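You operate a simulated robot arm through the tools that you are given. There is no shell and no other tool.

You are at the controls of a simulated robot arm. One attempt, no reset.

JOB
The mixer refused to start: reset it and beat the lumps out on fast.
Fine: switch off first, then shut the hatch; run it till no lumps show; end switched off.

The check looks at the end state, three seconds after you hand in, the way a careful person would. Anything else that was tipped, shoved, dropped, spilled or broken makes it a failure.

ROBOT AND FRAMES
A 7-joint arm with a two-finger parallel gripper, fixed in place. Base frame: the origin is on the floor under the middle of its stand, x ahead of it, y to its left, z up. Readings come in m, degrees, newtons and seconds.
It reaches about 1.479 m from its shoulder. Its first joint turns from -166.0 to 166.0 degrees. Payload 4.4 kg.
The TCP is the grasp point between the finger pads, 0.023 m short of the fingertips. In the tool frame z runs along the fingers and y along their closing line. The gripper opens to 0.094 m. The fingers are 0.038 m wide and 0.01 m thick; the gripper's body (0.054 by 0.096 m) begins 0.039 m behind the TCP.
Orientation is that of the tool frame in the base frame, as a unit quaternion [x, y, z, w]. With the fingers straight down and closing along the base's y, the tool's x points along the base's -x, its y along +y and its z along -z.

CONTROLS
- The arm moves only by the tool apply_moves. Its argument "commands" is text: rows parted by semicolons, each of 7 numbers parted by spaces: the turn, a rotation vector about the tool's x, y, z in degrees, then the shift along the tool's x, y, z in mm, then the opening, from 0 (shut) to 1 (fully open). In form: rx ry rz tx ty tz gripper; .... A call has 1 to 20 rows; each row shifts and turns the commanded pose from where the row before left it, along the tool's axes as they then stand. Rows are played at 5 a second. More than 0.05 m and 8.6 degrees between two rows, or a gripper value outside its range, and nothing of the call is played. Where a pose cannot be reached the arm comes as near as it can. A force on the tool above 40 N (or 10 N above the force at the start of the call, whichever is more), or a blocked arm, ends the call early, and 0.2 s more pass. Each finger travels about 0.072 m/s and halts on what it meets, pressing with about 23 N; the grip force reading is that of the motor and also rises with nothing between the fingers. The clock runs only during rows and for 0.2 s after the last one: add rows that do not move to give the fingers time. The reply holds the time, the measured pose of the TCP, the force on the tool along the base axes, the opening and the grip force, in the units named above and with some noise, with the torque about the TCP (base axes, N m) and any sound that the robot's microphone picked up, and new pictures: "views" is both (left out), scene, wrist or none.
- Cameras (640 x 400 px; columns grow to the right, rows downward): "scene" is fixed at [0.0508, -0.4972, 1.7006]; the picture's right is [0.36, -0.93, 0.00], its down [-0.46, -0.18, -0.87] and it looks along [0.81, 0.32, -0.50] (base axes); focal length 280 px, centre (320, 200). "wrist" rides on the gripper at [0.086, 0.016, -0.074] in the tool frame; the picture's right is [-0.18, 0.98, 0.00], its down [-0.58, -0.11, -0.81] and it looks along [-0.79, -0.15, 0.59] (tool axes); focal length 243 px, centre (320, 200). There is no depth. A picture from a camera that has moved, and an enlarged one, comes with that camera's place and axes in the base frame and with its lens.
- close_up(camera, box): a new picture of the part [left, top, right, bottom] of that camera's present view, enlarged. It takes no simulated time.
- finish_job(): hands the job in; it is judged then, once.

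Places have to be worked out from the pictures, the camera data and where the tool is seen. Open the gripper and draw the arm clear of the work before you hand the job in, unless the task says otherwise.

The tools are called after "Emit:" as name(argument=value, ...) on one line, values as JSON. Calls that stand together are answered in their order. apply_moves: Moves the arm, as the interface text tells. Its arguments: {"type":"object","properties":{"commands":{"type":"string"},"views":{"type":"string","enum":["both","scene","wrist","none"]}},"required":["commands"]} The other tools are called the same way: close_up (camera, box) takes an enlarged picture of a part of a camera's view; finish_job () hands the job in.

At the start:

```text
time_s: 0.0
eef_pos: [0.6801, -0.2829, 1.5147]
tcp_rot: [0.0, 1.0, 0.0, 0.0]
contact_force: [0.2, 0.3, -0.5]
ft_torque: [-0.01, 0.0, 0.0]
width: 0.0941
finger_force: 0.1
```

scene: 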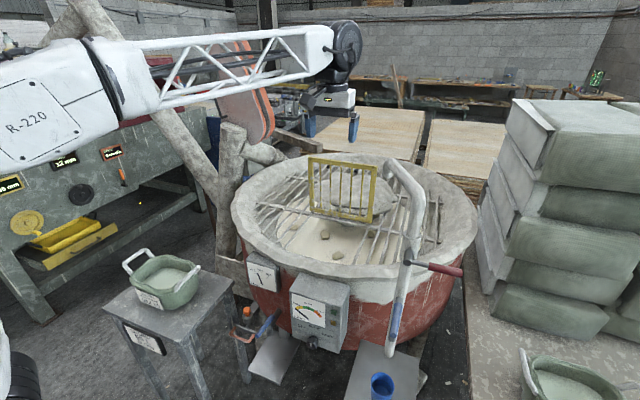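
wrist: 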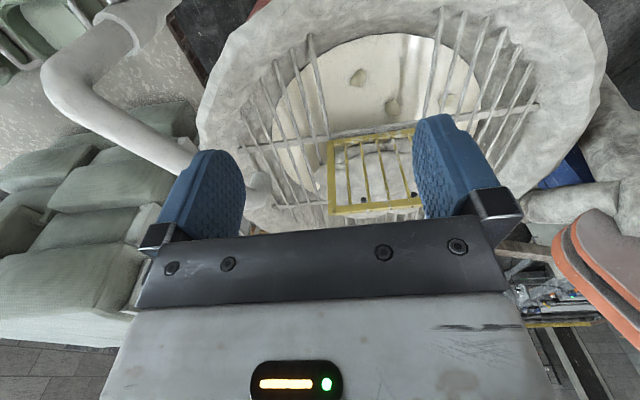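

I'll begin by looking closely at the mixer, its controls and the hatch before moving anything.

Emit:
close_up(camera="scene", box=[230, 240, 390, 360])

Emit:
close_up(camera="scene", box=[230, 140, 480, 300])

Emit:
close_up(camera="scene", box=[340, 240, 480, 400])

Emit:
close_up(camera="scene", box=[100, 230, 290, 400])

```text
3.33 times, centred on (310, 300) of scene
camera zoom: at [0.0508, -0.4972, 1.7006], right [0.36, -0.93, 0.0], down [-0.46, -0.18, -0.87], along [0.81, 0.32, -0.5], focal length 932 px, centre (353, -133)
```

zoom: 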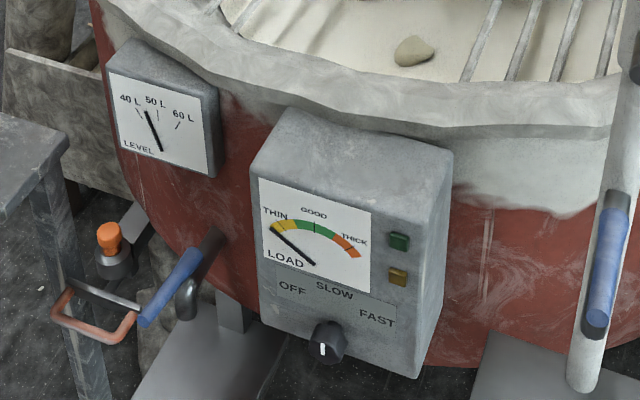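

```text
2.50 times, centred on (355, 220) of scene
camera zoom: at [0.0508, -0.4972, 1.7006], right [0.36, -0.93, 0.0], down [-0.46, -0.18, -0.87], along [0.81, 0.32, -0.5], focal length 699 px, centre (232, 150)
```

zoom: 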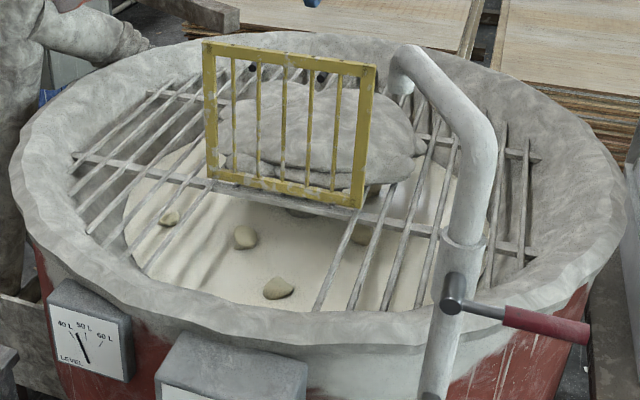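

```text
2.50 times, centred on (410, 320) of scene
camera zoom: at [0.0508, -0.4972, 1.7006], right [0.36, -0.93, 0.0], down [-0.46, -0.18, -0.87], along [0.81, 0.32, -0.5], focal length 699 px, centre (95, -100)
```

zoom: 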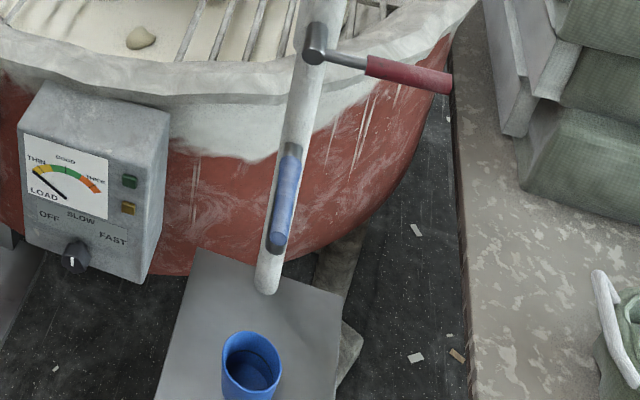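

```text
2.35 times, centred on (195, 315) of scene
camera zoom: at [0.0508, -0.4972, 1.7006], right [0.36, -0.93, 0.0], down [-0.46, -0.18, -0.87], along [0.81, 0.32, -0.5], focal length 658 px, centre (614, -71)
```

zoom: 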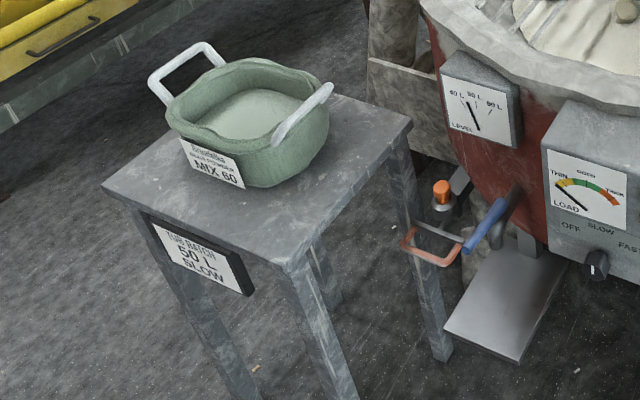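

The knob, lamps and gauge sit on the front box, and the yellow grid hatch stands open. I'll zoom further on the knob, the hatch and its surroundings, and the wrist view.

Emit:
close_up(camera="scene", box=[285, 290, 365, 360])

Emit:
close_up(camera="scene", box=[295, 145, 405, 235])

Emit:
close_up(camera="wrist", box=[200, 0, 620, 260])

Emit:
close_up(camera="scene", box=[375, 140, 475, 350])

```text
5.71 times, centred on (325, 325) of scene
camera zoom: at [0.0508, -0.4972, 1.7006], right [0.36, -0.93, 0.0], down [-0.46, -0.18, -0.87], along [0.81, 0.32, -0.5], focal length 1597 px, centre (291, -514)
```

zoom: 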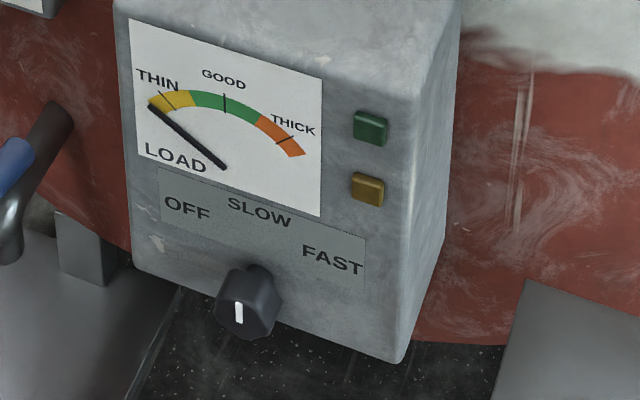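

```text
4.44 times, centred on (350, 190) of scene
camera zoom: at [0.0508, -0.4972, 1.7006], right [0.36, -0.93, 0.0], down [-0.46, -0.18, -0.87], along [0.81, 0.32, -0.5], focal length 1242 px, centre (187, 244)
```

zoom: 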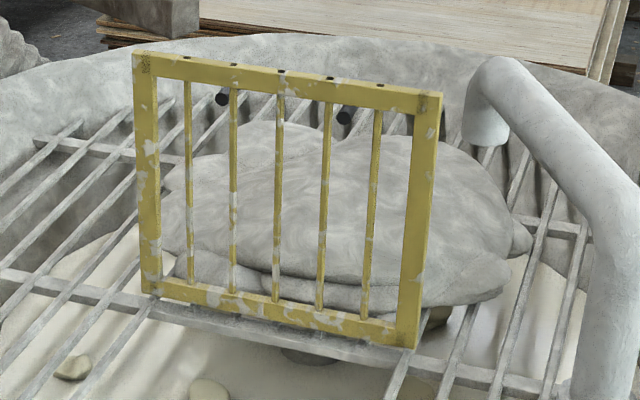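

```text
1.52 times, centred on (410, 130) of wrist
camera zoom: at [0.5945, -0.2663, 1.5876], right [0.18, 0.98, 0.0], down [0.58, -0.11, 0.81], along [0.79, -0.15, -0.59], focal length 370 px, centre (183, 307)
```

zoom: 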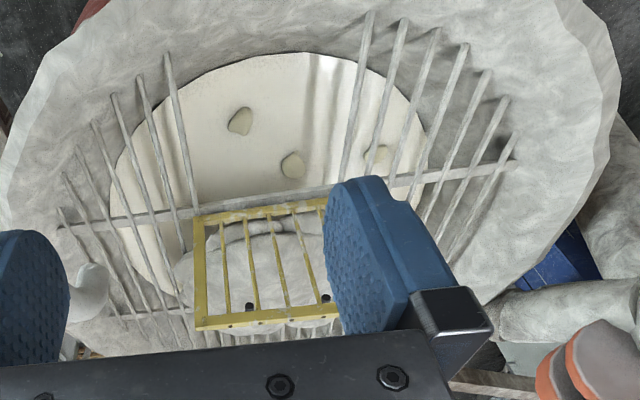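

```text
1.90 times, centred on (425, 245) of scene
camera zoom: at [0.0508, -0.4972, 1.7006], right [0.36, -0.93, 0.0], down [-0.46, -0.18, -0.87], along [0.81, 0.32, -0.5], focal length 532 px, centre (120, 114)
```

zoom: 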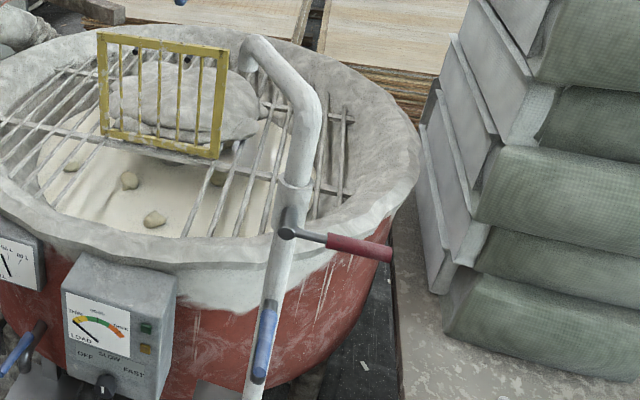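

The hatch hinge looks to lie at about x 1.11, z 0.97, with the hatch standing up above it, and the knob near (0.6, -0.25, 0.78). I'll draw the wrist camera back and down a little to get a second view of the control box before touching anything.

Emit:
apply_moves(commands="0 0 0 35 0 25 1; 0 0 0 35 0 25 1; 0 0 0 35 0 25 1; 0 0 0 35 0 25 1; 0 0 0 35 0 25 1; 0 0 0 35 0 25 1; 0 0 0 35 0 25 1")

```text
time_s: 1.6
eef_pos: [0.4352, -0.2837, 1.3385]
tcp_rot: [0.0, 1.0, 0.0, 0.0]
contact_force: [0.4, 0.5, 0.1]
ft_torque: [0.0, 0.03, 0.0]
width: 0.0938
finger_force: 0.1
camera wrist: at [0.3493, -0.2666, 1.4122], right [0.18, 0.98, 0.0], down [0.58, -0.11, 0.81], along [0.79, -0.15, -0.59], focal length 243 px, centre (320, 200)
```

scene: 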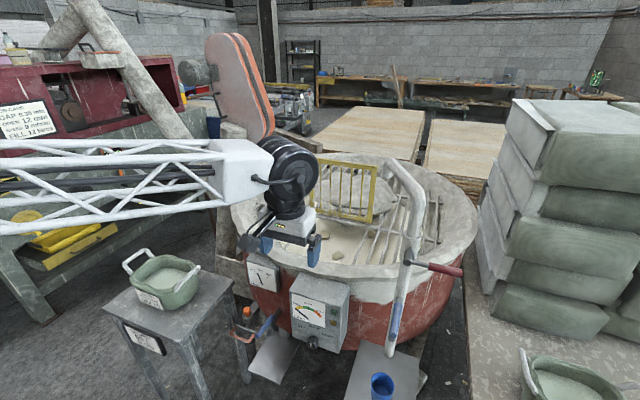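
wrist: 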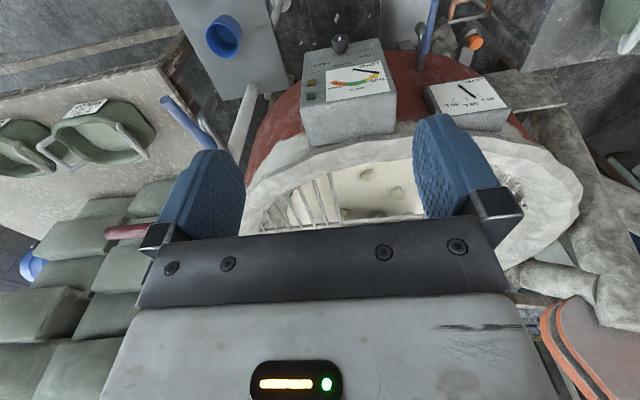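

The wrist view now shows the box from above. I'll enlarge it to read the box's pose and the knob.

Emit:
close_up(camera="wrist", box=[280, 0, 420, 160])

Emit:
close_up(camera="wrist", box=[180, 0, 520, 220])

```text
2.50 times, centred on (350, 80) of wrist
camera zoom: at [0.3493, -0.2666, 1.4122], right [0.18, 0.98, 0.0], down [0.58, -0.11, 0.81], along [0.79, -0.15, -0.59], focal length 606 px, centre (245, 500)
```

zoom: 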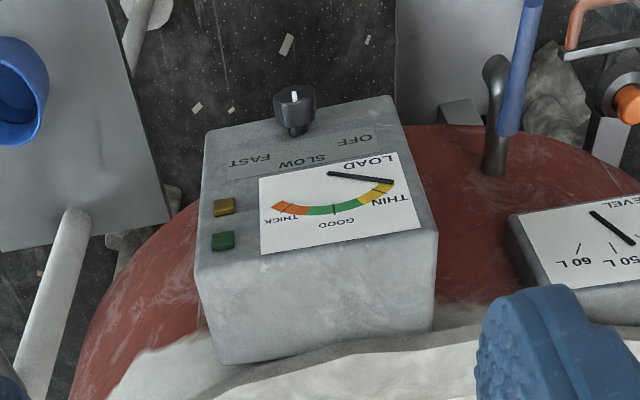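

```text
1.82 times, centred on (350, 110) of wrist
camera zoom: at [0.3493, -0.2666, 1.4122], right [0.18, 0.98, 0.0], down [0.58, -0.11, 0.81], along [0.79, -0.15, -0.59], focal length 441 px, centre (266, 364)
```

zoom: 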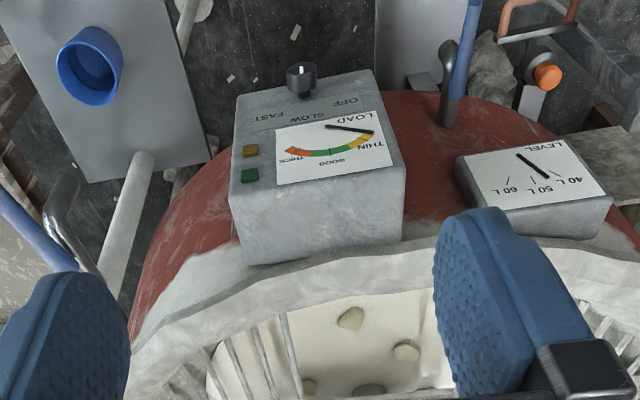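

The knob's front face works out at about (0.567, -0.262, 0.824) with its axis along x on a near-vertical panel; OFF is about 50° left of up and FAST about 50° right. I'll tip the tool to point forward (+x), staying clear of everything.

Emit:
apply_moves(commands="0 -8.182 0 0 0 0 1; 0 -8.182 0 0 0 0 1; 0 -8.182 0 0 0 0 1; 0 -8.182 0 0 0 0 1; 0 -8.182 0 0 0 0 1; 0 -8.182 0 0 0 0 1; 0 -8.182 0 0 0 0 1; 0 -8.182 0 0 0 0 1; 0 -8.182 0 0 0 0 1; 0 -8.182 0 0 0 0 1; 0 -8.182 0 0 0 0 1; 0 0 0 0 0 0 1")

```text
time_s: 2.9
eef_pos: [0.5212, -0.2463, 1.2465]
tcp_rot: [-0.052, 0.944, 0.08, 0.317]
contact_force: [0.3, -0.1, 0.4]
ft_torque: [-0.01, -0.02, 0.01]
width: 0.0943
finger_force: 0.0
stopped in row 6: the arm was blocked; the commanded pose is now the measured one
camera wrist: at [0.4067, -0.2474, 1.2539], right [0.0, 0.97, 0.23], down [0.0, -0.23, 0.97], along [1.0, 0.0, 0.0], focal length 243 px, centre (320, 200)
```

scene: 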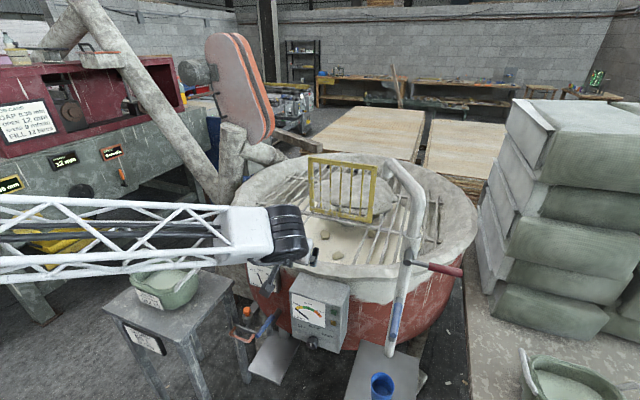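
wrist: 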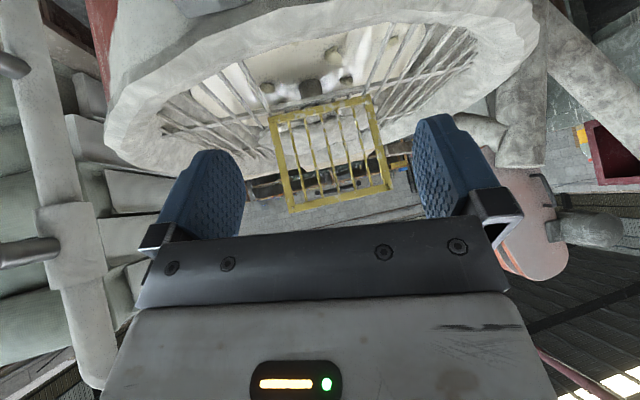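

The arm can't fold far enough to point the tool forward this close to the base (blocked at about 38° tilt, no contact force). I'll return to straight-down and instead come at the knob from above, straddling it sideways; first a closer camera look.

Emit:
apply_moves(commands="1.86 7.38 1.21 0 0 0 1; 1.86 7.38 1.21 0 0 0 1; 1.86 7.38 1.21 0 0 0 1; 1.86 7.38 1.21 0 0 0 1; 1.86 7.38 1.21 0 0 0 1; 0 0 0 7 -2.7 41 1; 0 0 0 7 -2.7 41 1; 0 0 0 7 -2.7 41 1; 0 0 0 7 -2.7 41 1; 0 0 0 7 -2.7 41 1; 0 0 0 7 -2.7 41 1")

```text
time_s: 5.3
eef_pos: [0.4758, -0.2637, 1.0007]
tcp_rot: [0.003, 1.0, 0.0, 0.003]
contact_force: [-0.2, -0.4, 0.3]
ft_torque: [0.0, 0.02, 0.02]
width: 0.0939
finger_force: 0.0
camera wrist: at [0.3903, -0.2459, 1.0741], right [0.19, 0.98, 0.0], down [0.58, -0.11, 0.81], along [0.8, -0.15, -0.59], focal length 243 px, centre (320, 200)
```

scene: 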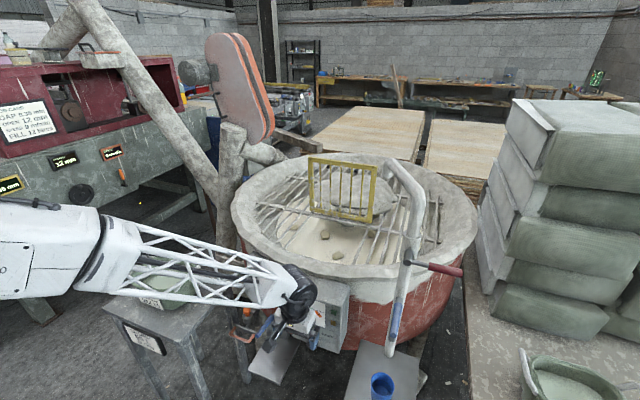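
wrist: 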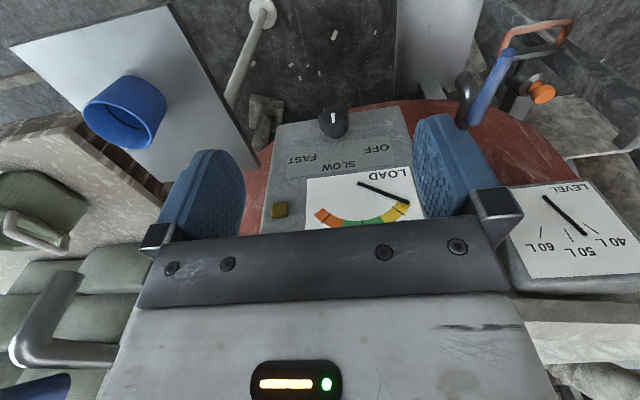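

The knob is now well seen from above. I'll enlarge the wrist view to read its pointer.

Emit:
close_up(camera="wrist", box=[260, 80, 420, 240])

Emit:
close_up(camera="scene", box=[0, 190, 360, 400])

```text
2.50 times, centred on (340, 160) of wrist
camera zoom: at [0.3903, -0.2459, 1.0741], right [0.19, 0.98, 0.0], down [0.58, -0.11, 0.81], along [0.8, -0.15, -0.59], focal length 606 px, centre (270, 300)
```

zoom: 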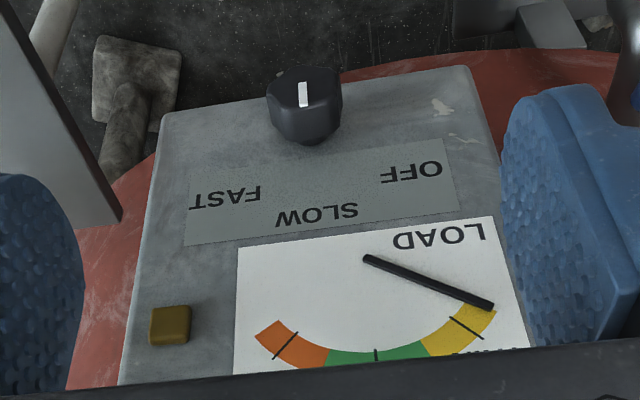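

```text
1.78 times, centred on (180, 295) of scene
camera zoom: at [0.0508, -0.4972, 1.7006], right [0.36, -0.93, 0.0], down [-0.46, -0.18, -0.87], along [0.81, 0.32, -0.5], focal length 497 px, centre (569, 31)
```

zoom: 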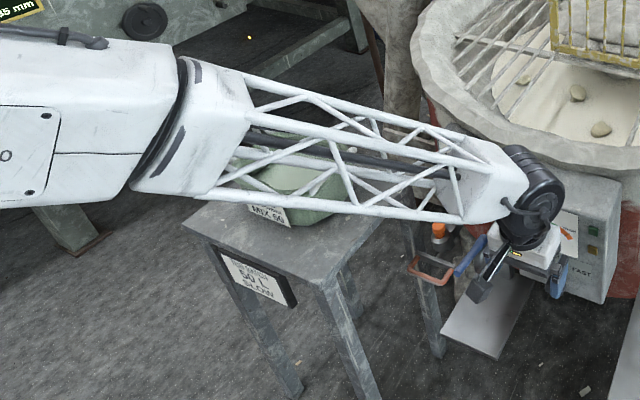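

The pointer is at SLOW, and the knob is about 35 mm across. The right-hand crank and pipe stand near (0.6, -0.5, 0.8–1.2), so I'll keep the hand over or left of the knob; now I tilt 15° and go to a standoff above it.

Emit:
apply_moves(commands="0 -7.5 0 0 0 0 1; 0 -7.5 0 0 0 0 1; 0 0 0 -12.4 0.7 31 1; 0 0 0 -12.4 0.7 31 1; 0 0 0 -12.4 0.7 31 1; 0 0 0 0 0 0 1")

```text
time_s: 6.7
eef_pos: [0.5393, -0.2637, 0.9229]
tcp_rot: [0.003, 0.991, -0.002, 0.134]
contact_force: [0.6, 0.3, -0.3]
ft_torque: [0.03, -0.03, -0.02]
width: 0.0939
finger_force: 0.1
camera wrist: at [0.4369, -0.2459, 0.9709], right [0.18, 0.98, 0.05], down [0.35, -0.11, 0.93], along [0.92, -0.15, -0.36], focal length 243 px, centre (320, 200)
```

scene: 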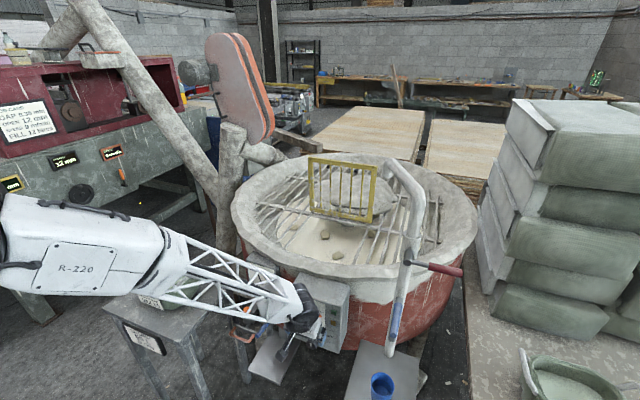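
wrist: 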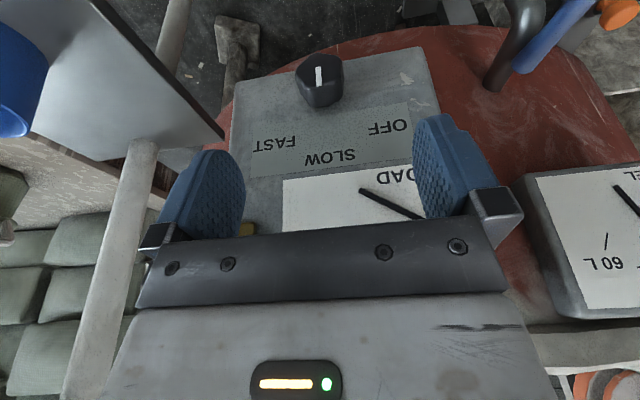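

The knob sits straight ahead of the fingers, so I'll lower the open fingers over it, keeping the tips a few mm off the panel.

Emit:
apply_moves(commands="0 0 0 1.3 0.2 25.4 1; 0 0 0 1.3 0.2 25.4 1; 0 0 0 1.3 0.2 25.4 1; 0 0 0 1.3 0.2 25.4 1; 0 0 0 0 0 0 1")

```text
time_s: 7.9
eef_pos: [0.56, -0.2637, 0.8224]
tcp_rot: [0.003, 0.991, -0.002, 0.134]
contact_force: [-0.3, 0.6, 0.1]
ft_torque: [-0.01, 0.05, -0.01]
width: 0.0941
finger_force: 0.1
camera wrist: at [0.4575, -0.2466, 0.8713], right [0.18, 0.98, 0.05], down [0.35, -0.11, 0.93], along [0.92, -0.15, -0.36], focal length 243 px, centre (320, 200)
```

scene: 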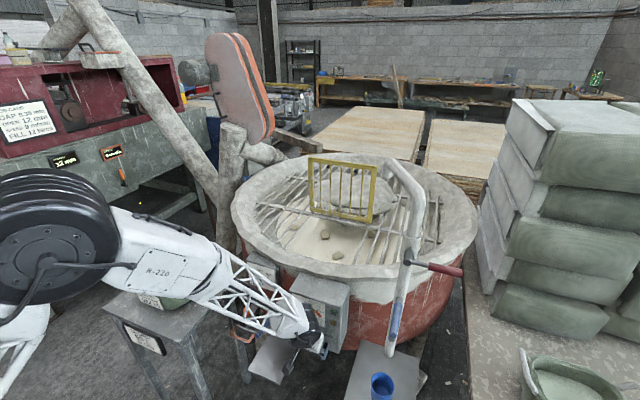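
wrist: 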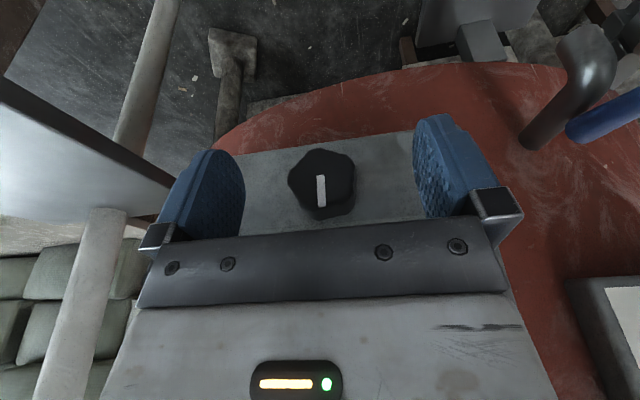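

The knob is lobed with its white pointer straight up at SLOW, centred between the fingers at about z 0.819. I'll lower 3 mm and close on it.

Emit:
apply_moves(commands="0 0 0 0 0 3 1; 0 0 0 0 0 0 0; 0 0 0 0 0 0 0; 0 0 0 0 0 0 0; 0 0 0 0 0 0 0; 0 0 0 0 0 0 0")

```text
time_s: 9.2
eef_pos: [0.5605, -0.2651, 0.8215]
tcp_rot: [0.003, 0.991, -0.002, 0.134]
contact_force: [-3.5, -14.2, -2.1]
ft_torque: [-0.08, 0.26, -0.18]
width: 0.0376
finger_force: 44.9
stopped in row 6: the force on the tool passed its limit at 42 N (the readings are from after the stop); the commanded pose is now the measured one
camera wrist: at [0.4584, -0.2471, 0.8686], right [0.18, 0.98, 0.05], down [0.35, -0.11, 0.93], along [0.92, -0.16, -0.36], focal length 243 px, centre (320, 200)
```

scene: 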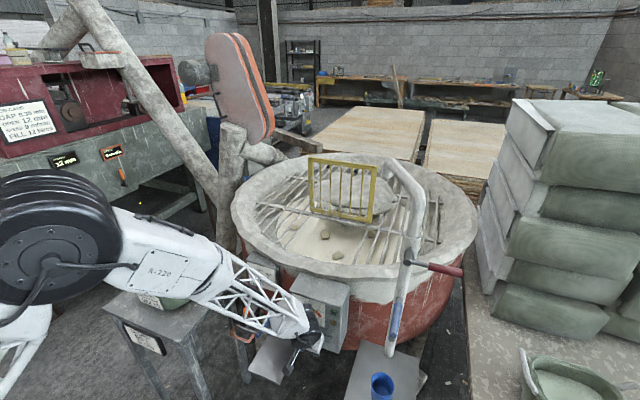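
wrist: 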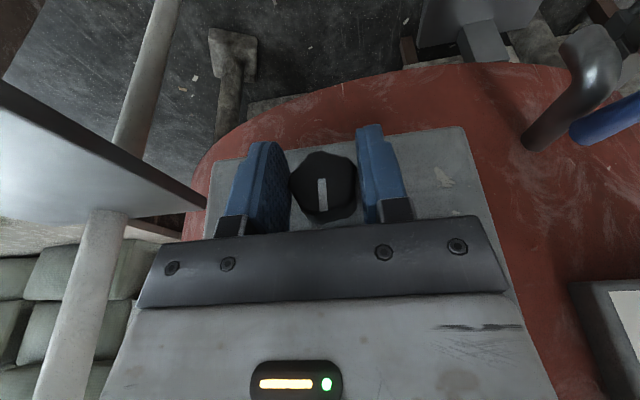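

Gripped (width 37.6 mm). I'll turn the knob counter-clockwise toward OFF, starting with about 25° to see how it follows.

Emit:
apply_moves(commands="4.82 0 -1.33 0 0 0 0; 4.82 0 -1.33 0 0 0 0; 4.82 0 -1.33 0 0 0 0; 4.82 0 -1.33 0 0 0 0; 4.82 0 -1.33 0 0 0 0")

```text
time_s: 10.3
eef_pos: [0.5603, -0.2634, 0.8197]
tcp_rot: [-0.023, 0.976, -0.174, 0.131]
contact_force: [-3.7, 14.3, 3.6]
ft_torque: [0.06, -0.51, 0.63]
width: 0.0372
finger_force: 44.6
stopped in row 5: the force on the tool passed its limit at 44 N (the readings are from after the stop); the commanded pose is now the measured one
camera wrist: at [0.4584, -0.2299, 0.8598], right [0.18, 0.94, -0.3], down [0.35, 0.22, 0.91], along [0.92, -0.27, -0.29], focal length 243 px, centre (320, 200)
```

scene: 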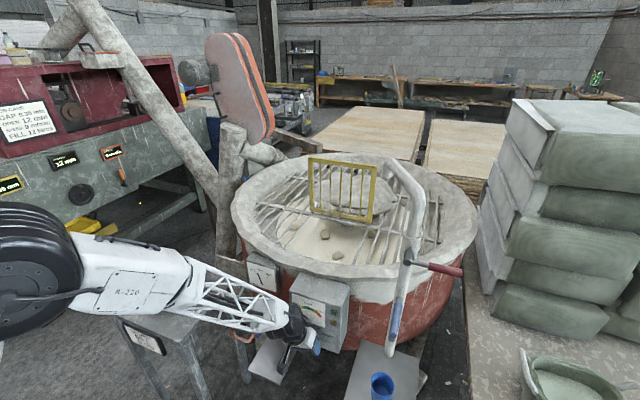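
wrist: 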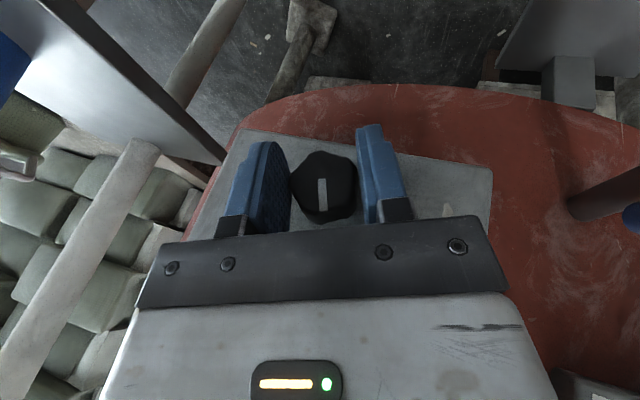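

The pointer turns with the fingers (about 20° so far). I'll continue the turn in small steps.

Emit:
apply_moves(commands="3.86 0 -1.06 0 0 0 0; 3.86 0 -1.06 0 0 0 0; 3.86 0 -1.06 0 0 0 0; 3.86 0 -1.06 0 0 0 0; 3.86 0 -1.06 0 0 0 0", views="wrist")

```text
time_s: 11.2
eef_pos: [0.5601, -0.2628, 0.8181]
tcp_rot: [-0.037, 0.949, -0.286, 0.127]
contact_force: [0.7, 15.2, -1.4]
ft_torque: [0.06, 0.21, -0.09]
width: 0.0376
finger_force: 45.0
stopped in row 4: the force on the tool passed its limit at 42 N (the readings are from after the stop); the commanded pose is now the measured one
camera wrist: at [0.4585, -0.2208, 0.8506], right [0.18, 0.85, -0.5], down [0.35, 0.42, 0.84], along [0.92, -0.33, -0.22], focal length 243 px, centre (320, 200)
```

wrist: 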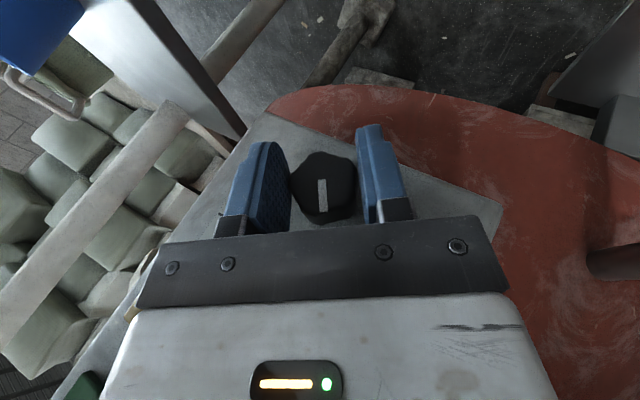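

Now about 33° turned and still following. Continuing toward OFF at ~50°.

Emit:
apply_moves(commands="3.86 0 -1.06 0 0 0 0; 3.86 0 -1.06 0 0 0 0; 3.86 0 -1.06 0 0 0 0; 3.86 0 -1.06 0 0 0 0", views="wrist")

```text
time_s: 12.3
eef_pos: [0.559, -0.2627, 0.817]
tcp_rot: [-0.056, 0.9, -0.415, 0.119]
contact_force: [6.5, 8.0, -6.3]
ft_torque: [0.03, -0.11, 0.02]
width: 0.0371
finger_force: 45.2
stopped in row 4: the force on the tool passed its limit at 41 N (the readings are from after the stop); the commanded pose is now the measured one
camera wrist: at [0.4581, -0.2132, 0.8371], right [0.18, 0.67, -0.72], down [0.35, 0.64, 0.69], along [0.92, -0.37, -0.12], focal length 243 px, centre (320, 200)
```

wrist: 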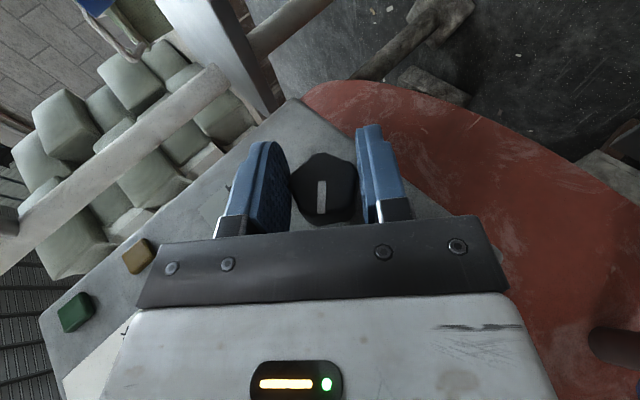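

The tool has turned about 49.5° with the pointer following. I'll open the fingers and back off along the tool axis to check where the pointer rests.

Emit:
apply_moves(commands="0 0 0 0 0 0 1; 0 0 0 0 0 0 1; 0 0 0 0 0 0 1; 0 0 0 0 0 0 1; 0 0 0 0 0 -25 1; 0 0 0 0 0 -25 1; 0 0 0 0 0 -25 1; 0 0 0 0 0 -25 1")

```text
time_s: 14.2
eef_pos: [0.5334, -0.1883, 0.8809]
tcp_rot: [-0.056, 0.9, -0.415, 0.12]
contact_force: [-0.1, 0.3, -0.3]
ft_torque: [0.02, -0.03, 0.03]
width: 0.0938
finger_force: 0.0
camera wrist: at [0.4314, -0.1395, 0.9001], right [0.18, 0.67, -0.72], down [0.35, 0.64, 0.69], along [0.92, -0.37, -0.12], focal length 243 px, centre (320, 200)
```

scene: 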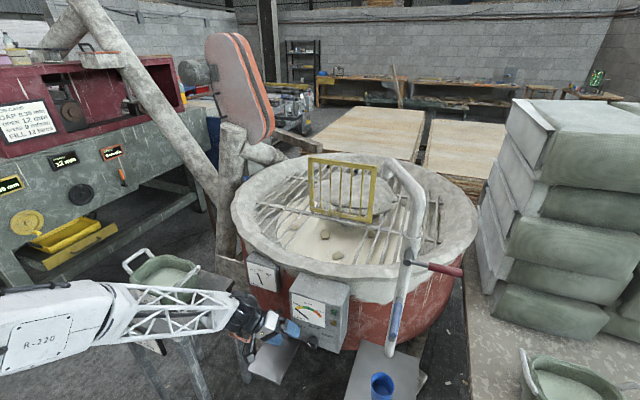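
wrist: 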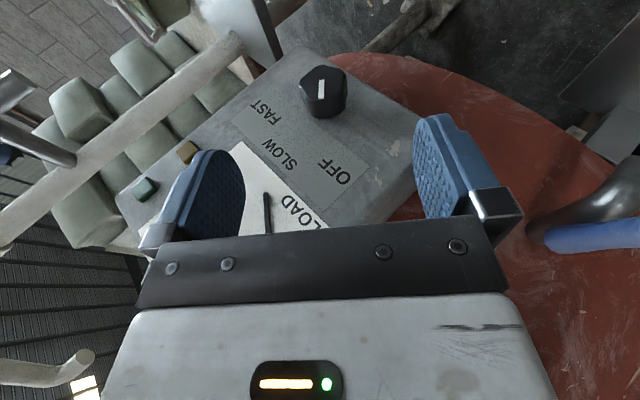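

The fingers are clear. I'll zoom in on the knob in both views to confirm it rests at OFF.

Emit:
close_up(camera="wrist", box=[230, 40, 430, 240])

Emit:
close_up(camera="scene", box=[275, 275, 365, 365])

```text
2.00 times, centred on (330, 140) of wrist
camera zoom: at [0.4314, -0.1395, 0.9001], right [0.18, 0.67, -0.72], down [0.35, 0.64, 0.69], along [0.92, -0.37, -0.12], focal length 485 px, centre (300, 320)
```

zoom: 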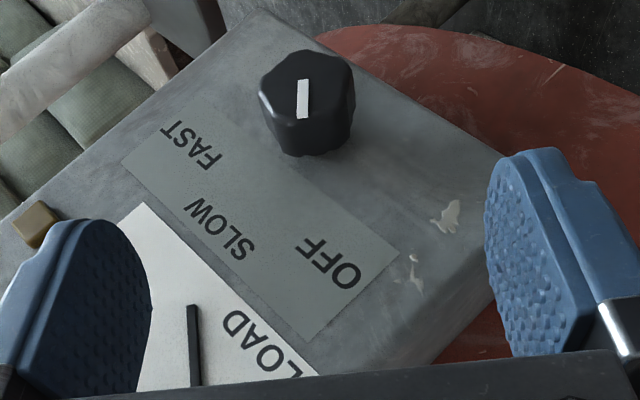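

```text
4.44 times, centred on (320, 320) of scene
camera zoom: at [0.0508, -0.4972, 1.7006], right [0.36, -0.93, 0.0], down [-0.46, -0.18, -0.87], along [0.81, 0.32, -0.5], focal length 1242 px, centre (320, -333)
```

zoom: 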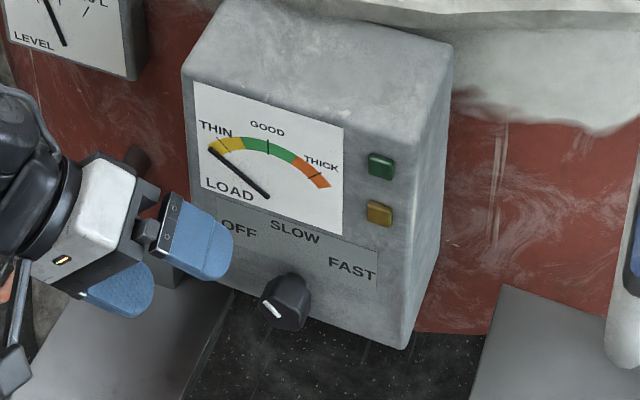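

The pointer now rests on OFF. Next is the hatch: I'll back up, straighten the tool, and rise well above the bowl rim to look at the hatch and what's behind it.

Emit:
apply_moves(commands="0 0 0 -5.8 -25.3 -20.9 1; 0 0 0 -5.8 -25.3 -20.9 1; 0 0 0 -5.8 -25.3 -20.9 1; -7.95 0 2.2 0 0 0 1; -7.95 0 2.2 0 0 0 1; -7.95 0 2.2 0 0 0 1; -7.95 0 2.2 0 0 0 1; -7.95 0 2.2 0 0 0 1; -7.95 0 2.2 0 0 0 1; 0 7.7 0 0 0 0 1; 0 7.7 0 0 0 0 1; 0 0 0 0 0 -45 1; 0 0 0 0 0 -45 1; 0 0 0 0 0 -45 1; 0 0 0 0 0 -45 1; 0 0 0 0 0 -45 1; 0 0 0 0 0 -45 1; 0 0 0 0 0 -45 1; 0 0 0 0 0 -45 1; 0 0 0 0 0 -45 1")

```text
time_s: 18.4
eef_pos: [0.5376, -0.1877, 1.3861]
tcp_rot: [0.001, 1.0, -0.001, -0.002]
contact_force: [-0.1, 0.2, 0.0]
ft_torque: [0.0, 0.02, -0.03]
width: 0.0939
finger_force: 0.1
camera wrist: at [0.4519, -0.1706, 1.4614], right [0.19, 0.98, 0.0], down [0.58, -0.11, 0.8], along [0.79, -0.15, -0.59], focal length 243 px, centre (320, 200)
```

scene: 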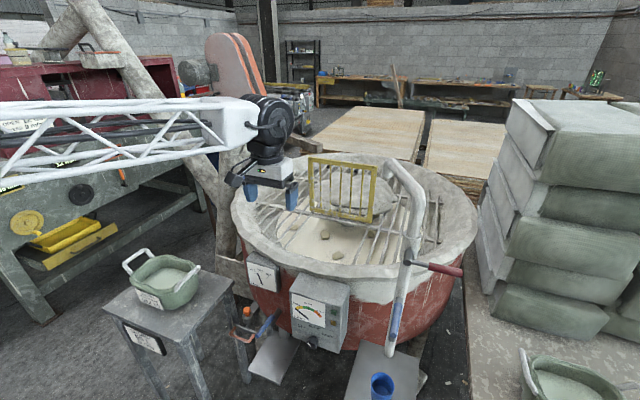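
wrist: 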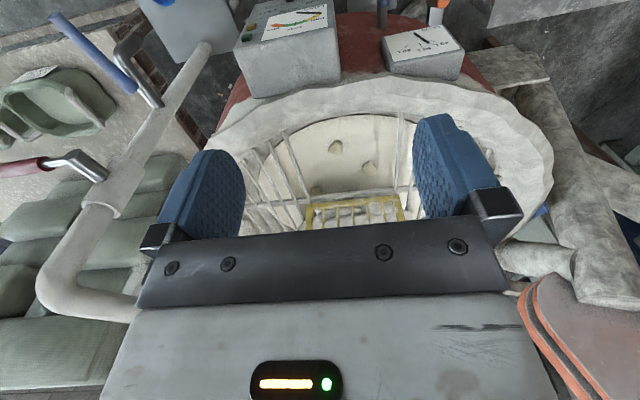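

Everything is clear. I'll move forward and up to look down onto the hatch's top and far side.

Emit:
apply_moves(commands="0 0 0 -39 0 -24 1; 0 0 0 -39 0 -24 1; 0 0 0 -39 0 -24 1; 0 0 0 -39 0 -24 1; 0 0 0 -39 0 -24 1; 0 0 0 -39 0 -24 1; 0 0 0 -39 0 -24 1; 0 0 0 0 0 0 1")

```text
time_s: 20.1
eef_pos: [0.8095, -0.1871, 1.5531]
tcp_rot: [0.001, 1.0, 0.0, -0.002]
contact_force: [-0.2, 0.0, -0.7]
ft_torque: [-0.02, 0.0, -0.02]
width: 0.0941
finger_force: 0.1
camera wrist: at [0.7242, -0.1692, 1.6277], right [0.19, 0.98, 0.0], down [0.58, -0.11, 0.8], along [0.79, -0.15, -0.59], focal length 243 px, centre (320, 200)
```

scene: 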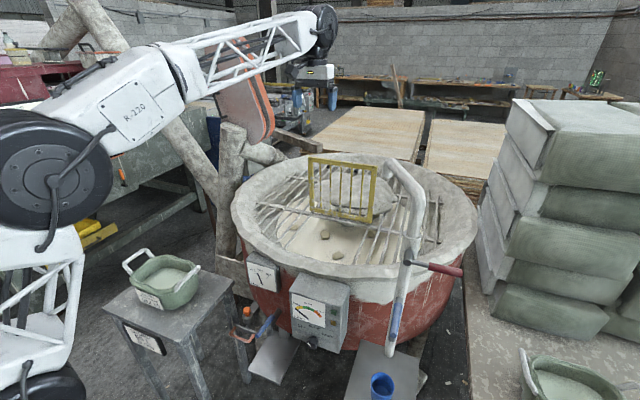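
wrist: 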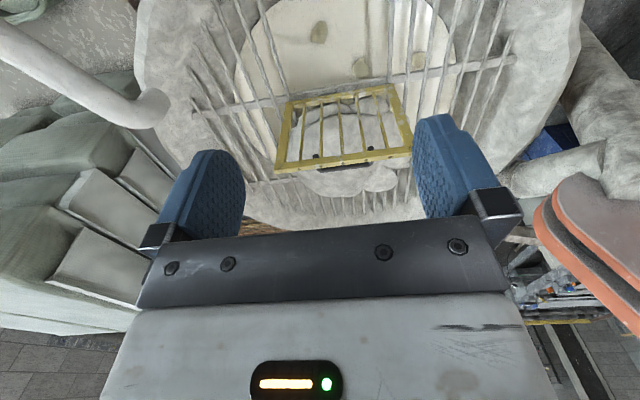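

Emit:
close_up(camera="wrist", box=[240, 70, 440, 210])

Emit:
close_up(camera="wrist", box=[130, 0, 530, 240])

Emit:
close_up(camera="scene", box=[240, 150, 440, 290])

```text
2.86 times, centred on (340, 140) of wrist
camera zoom: at [0.7242, -0.1692, 1.6277], right [0.19, 0.98, 0.0], down [0.58, -0.11, 0.8], along [0.79, -0.15, -0.59], focal length 693 px, centre (263, 371)
```

zoom: 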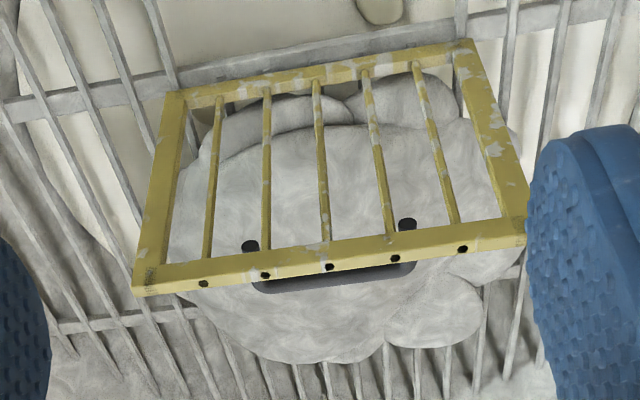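

```text
1.60 times, centred on (330, 120) of wrist
camera zoom: at [0.7242, -0.1692, 1.6277], right [0.19, 0.98, 0.0], down [0.58, -0.11, 0.8], along [0.79, -0.15, -0.59], focal length 388 px, centre (304, 328)
```

zoom: 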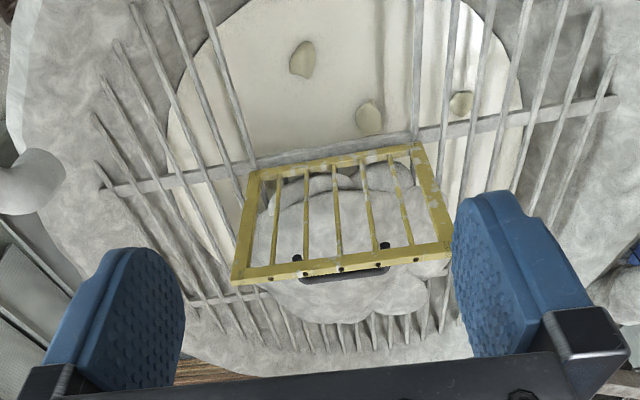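

```text
2.86 times, centred on (340, 220) of scene
camera zoom: at [0.0508, -0.4972, 1.7006], right [0.36, -0.93, 0.0], down [-0.46, -0.18, -0.87], along [0.81, 0.32, -0.5], focal length 799 px, centre (263, 143)
```

zoom: 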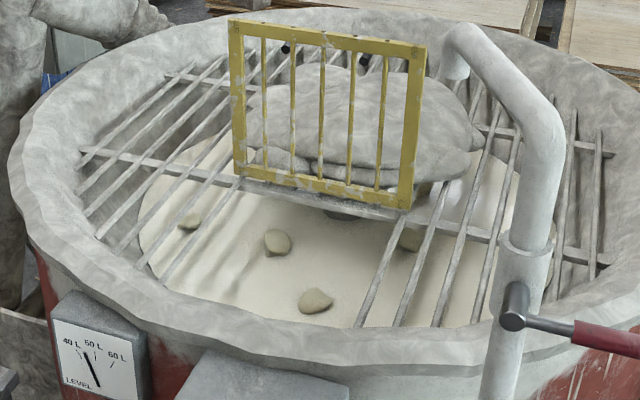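

The hatch stands practically vertical on its hinge (x≈1.105, z≈0.98) and has a handle on its far side: bar at about (1.15, y from -0.245 to -0.122, z≈1.223). I'll turn the tool 90° so that the fingers close along x, to take the handle from above.

Emit:
apply_moves(commands="0 0 8.182 0 0 0 1; 0 0 8.182 0 0 0 1; 0 0 8.182 0 0 0 1; 0 0 8.182 0 0 0 1; 0 0 8.182 0 0 0 1; 0 0 8.182 0 0 0 1; 0 0 8.182 0 0 0 1; 0 0 8.182 0 0 0 1; 0 0 8.182 0 0 0 1; 0 0 8.182 0 0 0 1; 0 0 8.182 0 0 0 1; 0 0 0 0 0 0 1")

```text
time_s: 22.8
eef_pos: [0.8094, -0.1897, 1.5529]
tcp_rot: [0.709, 0.705, -0.001, -0.002]
contact_force: [0.7, -0.3, -0.4]
ft_torque: [-0.03, 0.01, 0.01]
width: 0.0941
finger_force: 0.2
camera wrist: at [0.8262, -0.1014, 1.6268], right [0.98, -0.19, 0.0], down [-0.11, -0.58, 0.81], along [-0.15, -0.79, -0.59], focal length 243 px, centre (320, 200)
```

scene: 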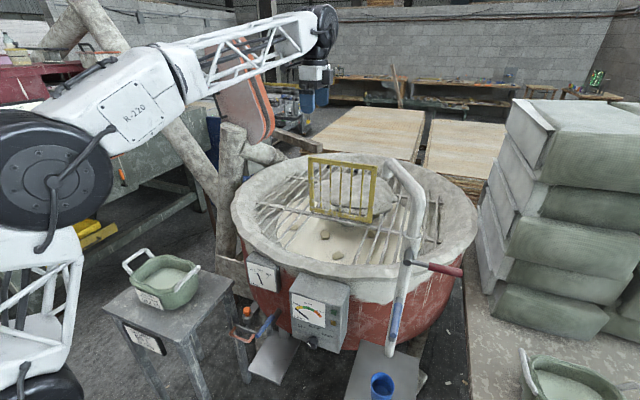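
wrist: 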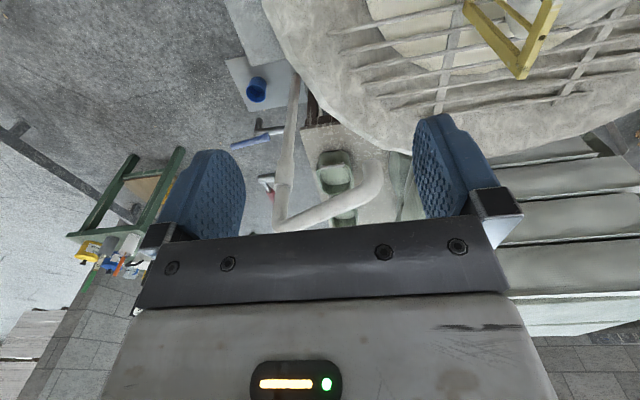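

The tool now closes along x with the camera on the left. I'll move over to a spot above and left of the handle to see it end-on.

Emit:
apply_moves(commands="0 0 0 11.2 41.3 12.9 1; 0 0 0 11.2 41.3 12.9 1; 0 0 0 11.2 41.3 12.9 1; 0 0 0 11.2 41.3 12.9 1; 0 0 0 11.2 41.3 12.9 1; 0 0 0 11.2 41.3 12.9 0.6; 0 0 0 11.2 41.3 12.9 0.4; 0 0 0 11.2 41.3 12.9 0.4; 0 0 0 0 0 0 0.4")

```text
time_s: 24.8
eef_pos: [1.1218, -0.0968, 1.4349]
tcp_rot: [0.709, 0.705, -0.002, -0.002]
contact_force: [1.5, 0.3, -2.3]
ft_torque: [0.03, 0.12, 0.01]
width: 0.0376
finger_force: 0.0
out of reach, approached as far as the arm can: row 8
camera wrist: at [1.1398, -0.0102, 1.509], right [0.98, -0.19, -0.01], down [-0.11, -0.58, 0.81], along [-0.15, -0.79, -0.59], focal length 243 px, centre (320, 200)
```

scene: 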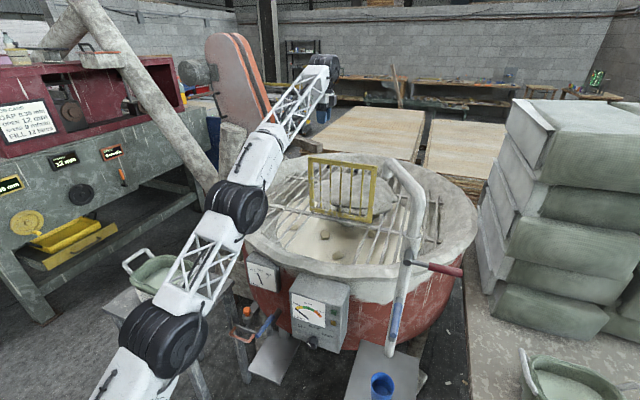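
wrist: 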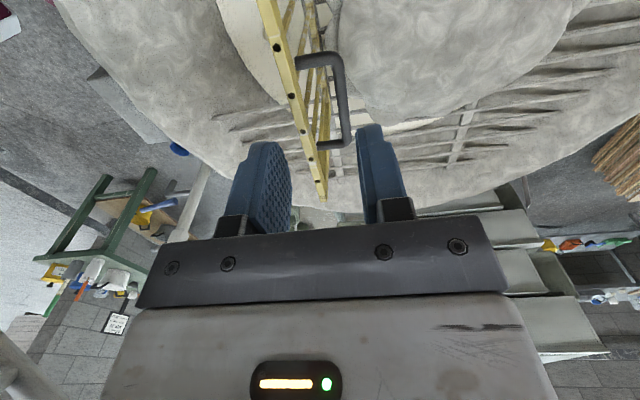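

The reach limit came at that height; lower down there is more reach. The view shows the U-shaped handle clearly on the far side, so let me zoom to measure it.

Emit:
close_up(camera="wrist", box=[230, 0, 430, 220])

```text
1.82 times, centred on (330, 110) of wrist
camera zoom: at [1.1398, -0.0102, 1.509], right [0.98, -0.19, -0.01], down [-0.11, -0.58, 0.81], along [-0.15, -0.79, -0.59], focal length 441 px, centre (302, 364)
```

zoom: 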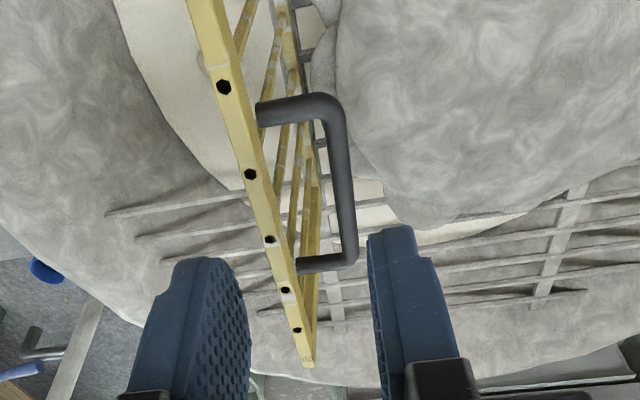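

Measured: handle bar centre near x 1.13, z 1.237, with about a 26 mm gap to the hatch frame at x≈1.09. I'll descend to just above hatch height and slide over the handle's middle, fingers 38 mm apart.

Emit:
apply_moves(commands="0 0 0 0 0 33 0.4; 0 0 0 0 0 33 0.4; 0 0 0 0 0 33 0.4; 0 0 0 -28 0 0 0.4; 0 0 0 -28 0 0 0.4; 0 0 0 -28 0 0 0.4; 0 0 0 0 0 0 0.4")

```text
time_s: 26.4
eef_pos: [1.1189, -0.1837, 1.3369]
tcp_rot: [0.708, 0.706, -0.001, -0.001]
contact_force: [-0.3, 0.0, 0.0]
ft_torque: [0.01, 0.04, -0.02]
width: 0.0376
finger_force: 0.1
camera wrist: at [1.1374, -0.0963, 1.4118], right [0.98, -0.19, 0.0], down [-0.11, -0.58, 0.81], along [-0.15, -0.79, -0.59], focal length 243 px, centre (320, 200)
```

scene: 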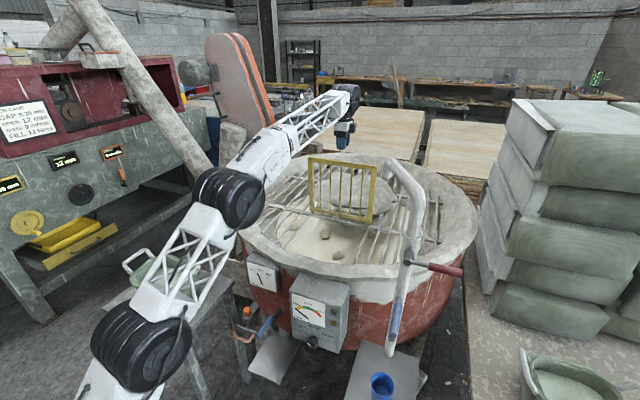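
wrist: 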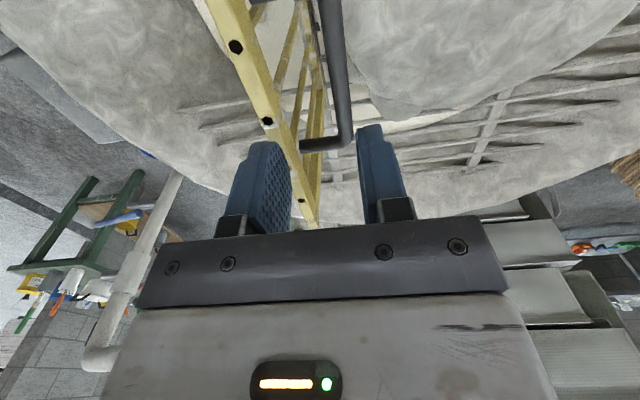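

Handle centre re-measures at (1.132, z 1.238) and the hatch's top face at x≈1.083. I'll shift 14 mm forward so the near finger enters the gap, then lower over the handle.

Emit:
apply_moves(commands="0 0 0 0 14 0 0.4; 0 0 0 0 0 24 0.4; 0 0 0 0 0 24 0.4; 0 0 0 0 0 0 0.4")

```text
time_s: 27.4
eef_pos: [1.1348, -0.1836, 1.2902]
tcp_rot: [0.708, 0.706, -0.001, -0.002]
contact_force: [-0.7, -0.1, -0.4]
ft_torque: [-0.06, -0.04, -0.01]
width: 0.0377
finger_force: 0.0
camera wrist: at [1.1525, -0.0964, 1.3632], right [0.98, -0.19, 0.0], down [-0.11, -0.58, 0.81], along [-0.15, -0.79, -0.59], focal length 243 px, centre (320, 200)
```

scene: 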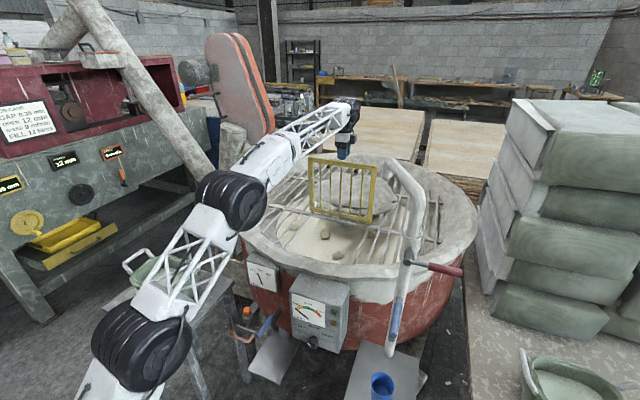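
wrist: 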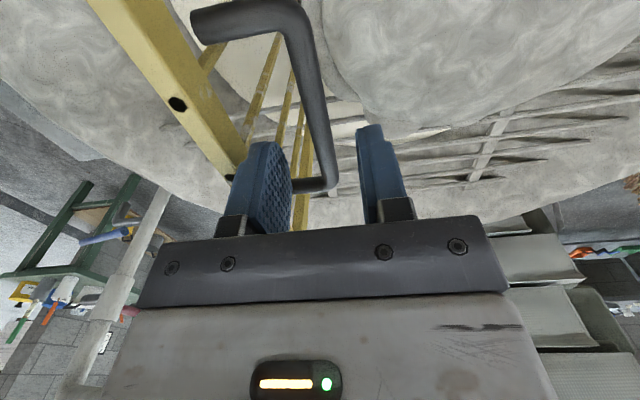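

The handle bar lies between the two fingers with ~10 mm clear on each side of the near finger. I'll lower the last 52 mm to straddle the bar.

Emit:
apply_moves(commands="0 0 0 0 -1 18 0.4; 0 0 0 0 -1 18 0.4; 0 0 0 0 0 17 0.4; 0 0 0 0 0 0 0.4")

```text
time_s: 28.4
eef_pos: [1.1322, -0.184, 1.2362]
tcp_rot: [0.709, 0.705, -0.001, -0.002]
contact_force: [-0.5, -0.7, 0.4]
ft_torque: [0.0, -0.02, -0.02]
width: 0.0376
finger_force: 0.0
camera wrist: at [1.1502, -0.0964, 1.3109], right [0.98, -0.19, 0.0], down [-0.11, -0.58, 0.81], along [-0.15, -0.79, -0.59], focal length 243 px, centre (320, 200)
```

scene: 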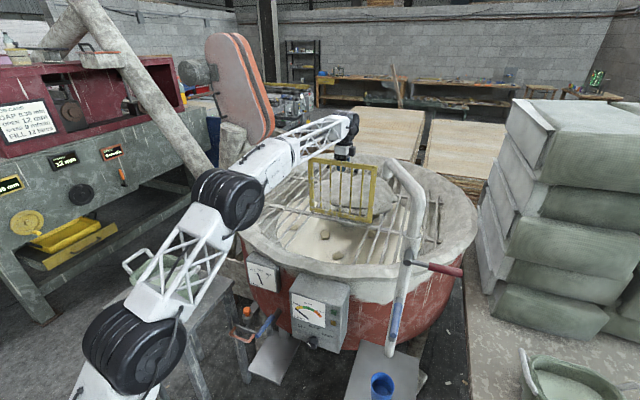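
wrist: 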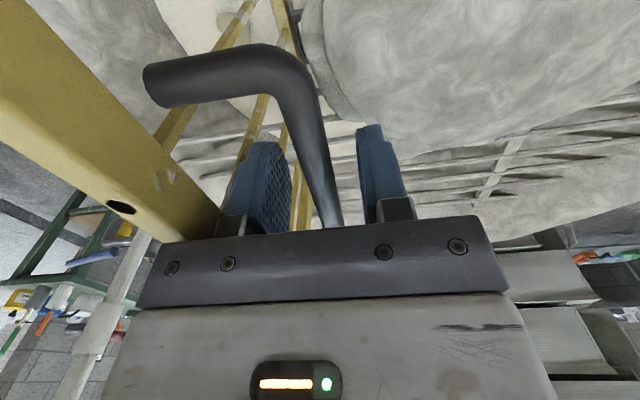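

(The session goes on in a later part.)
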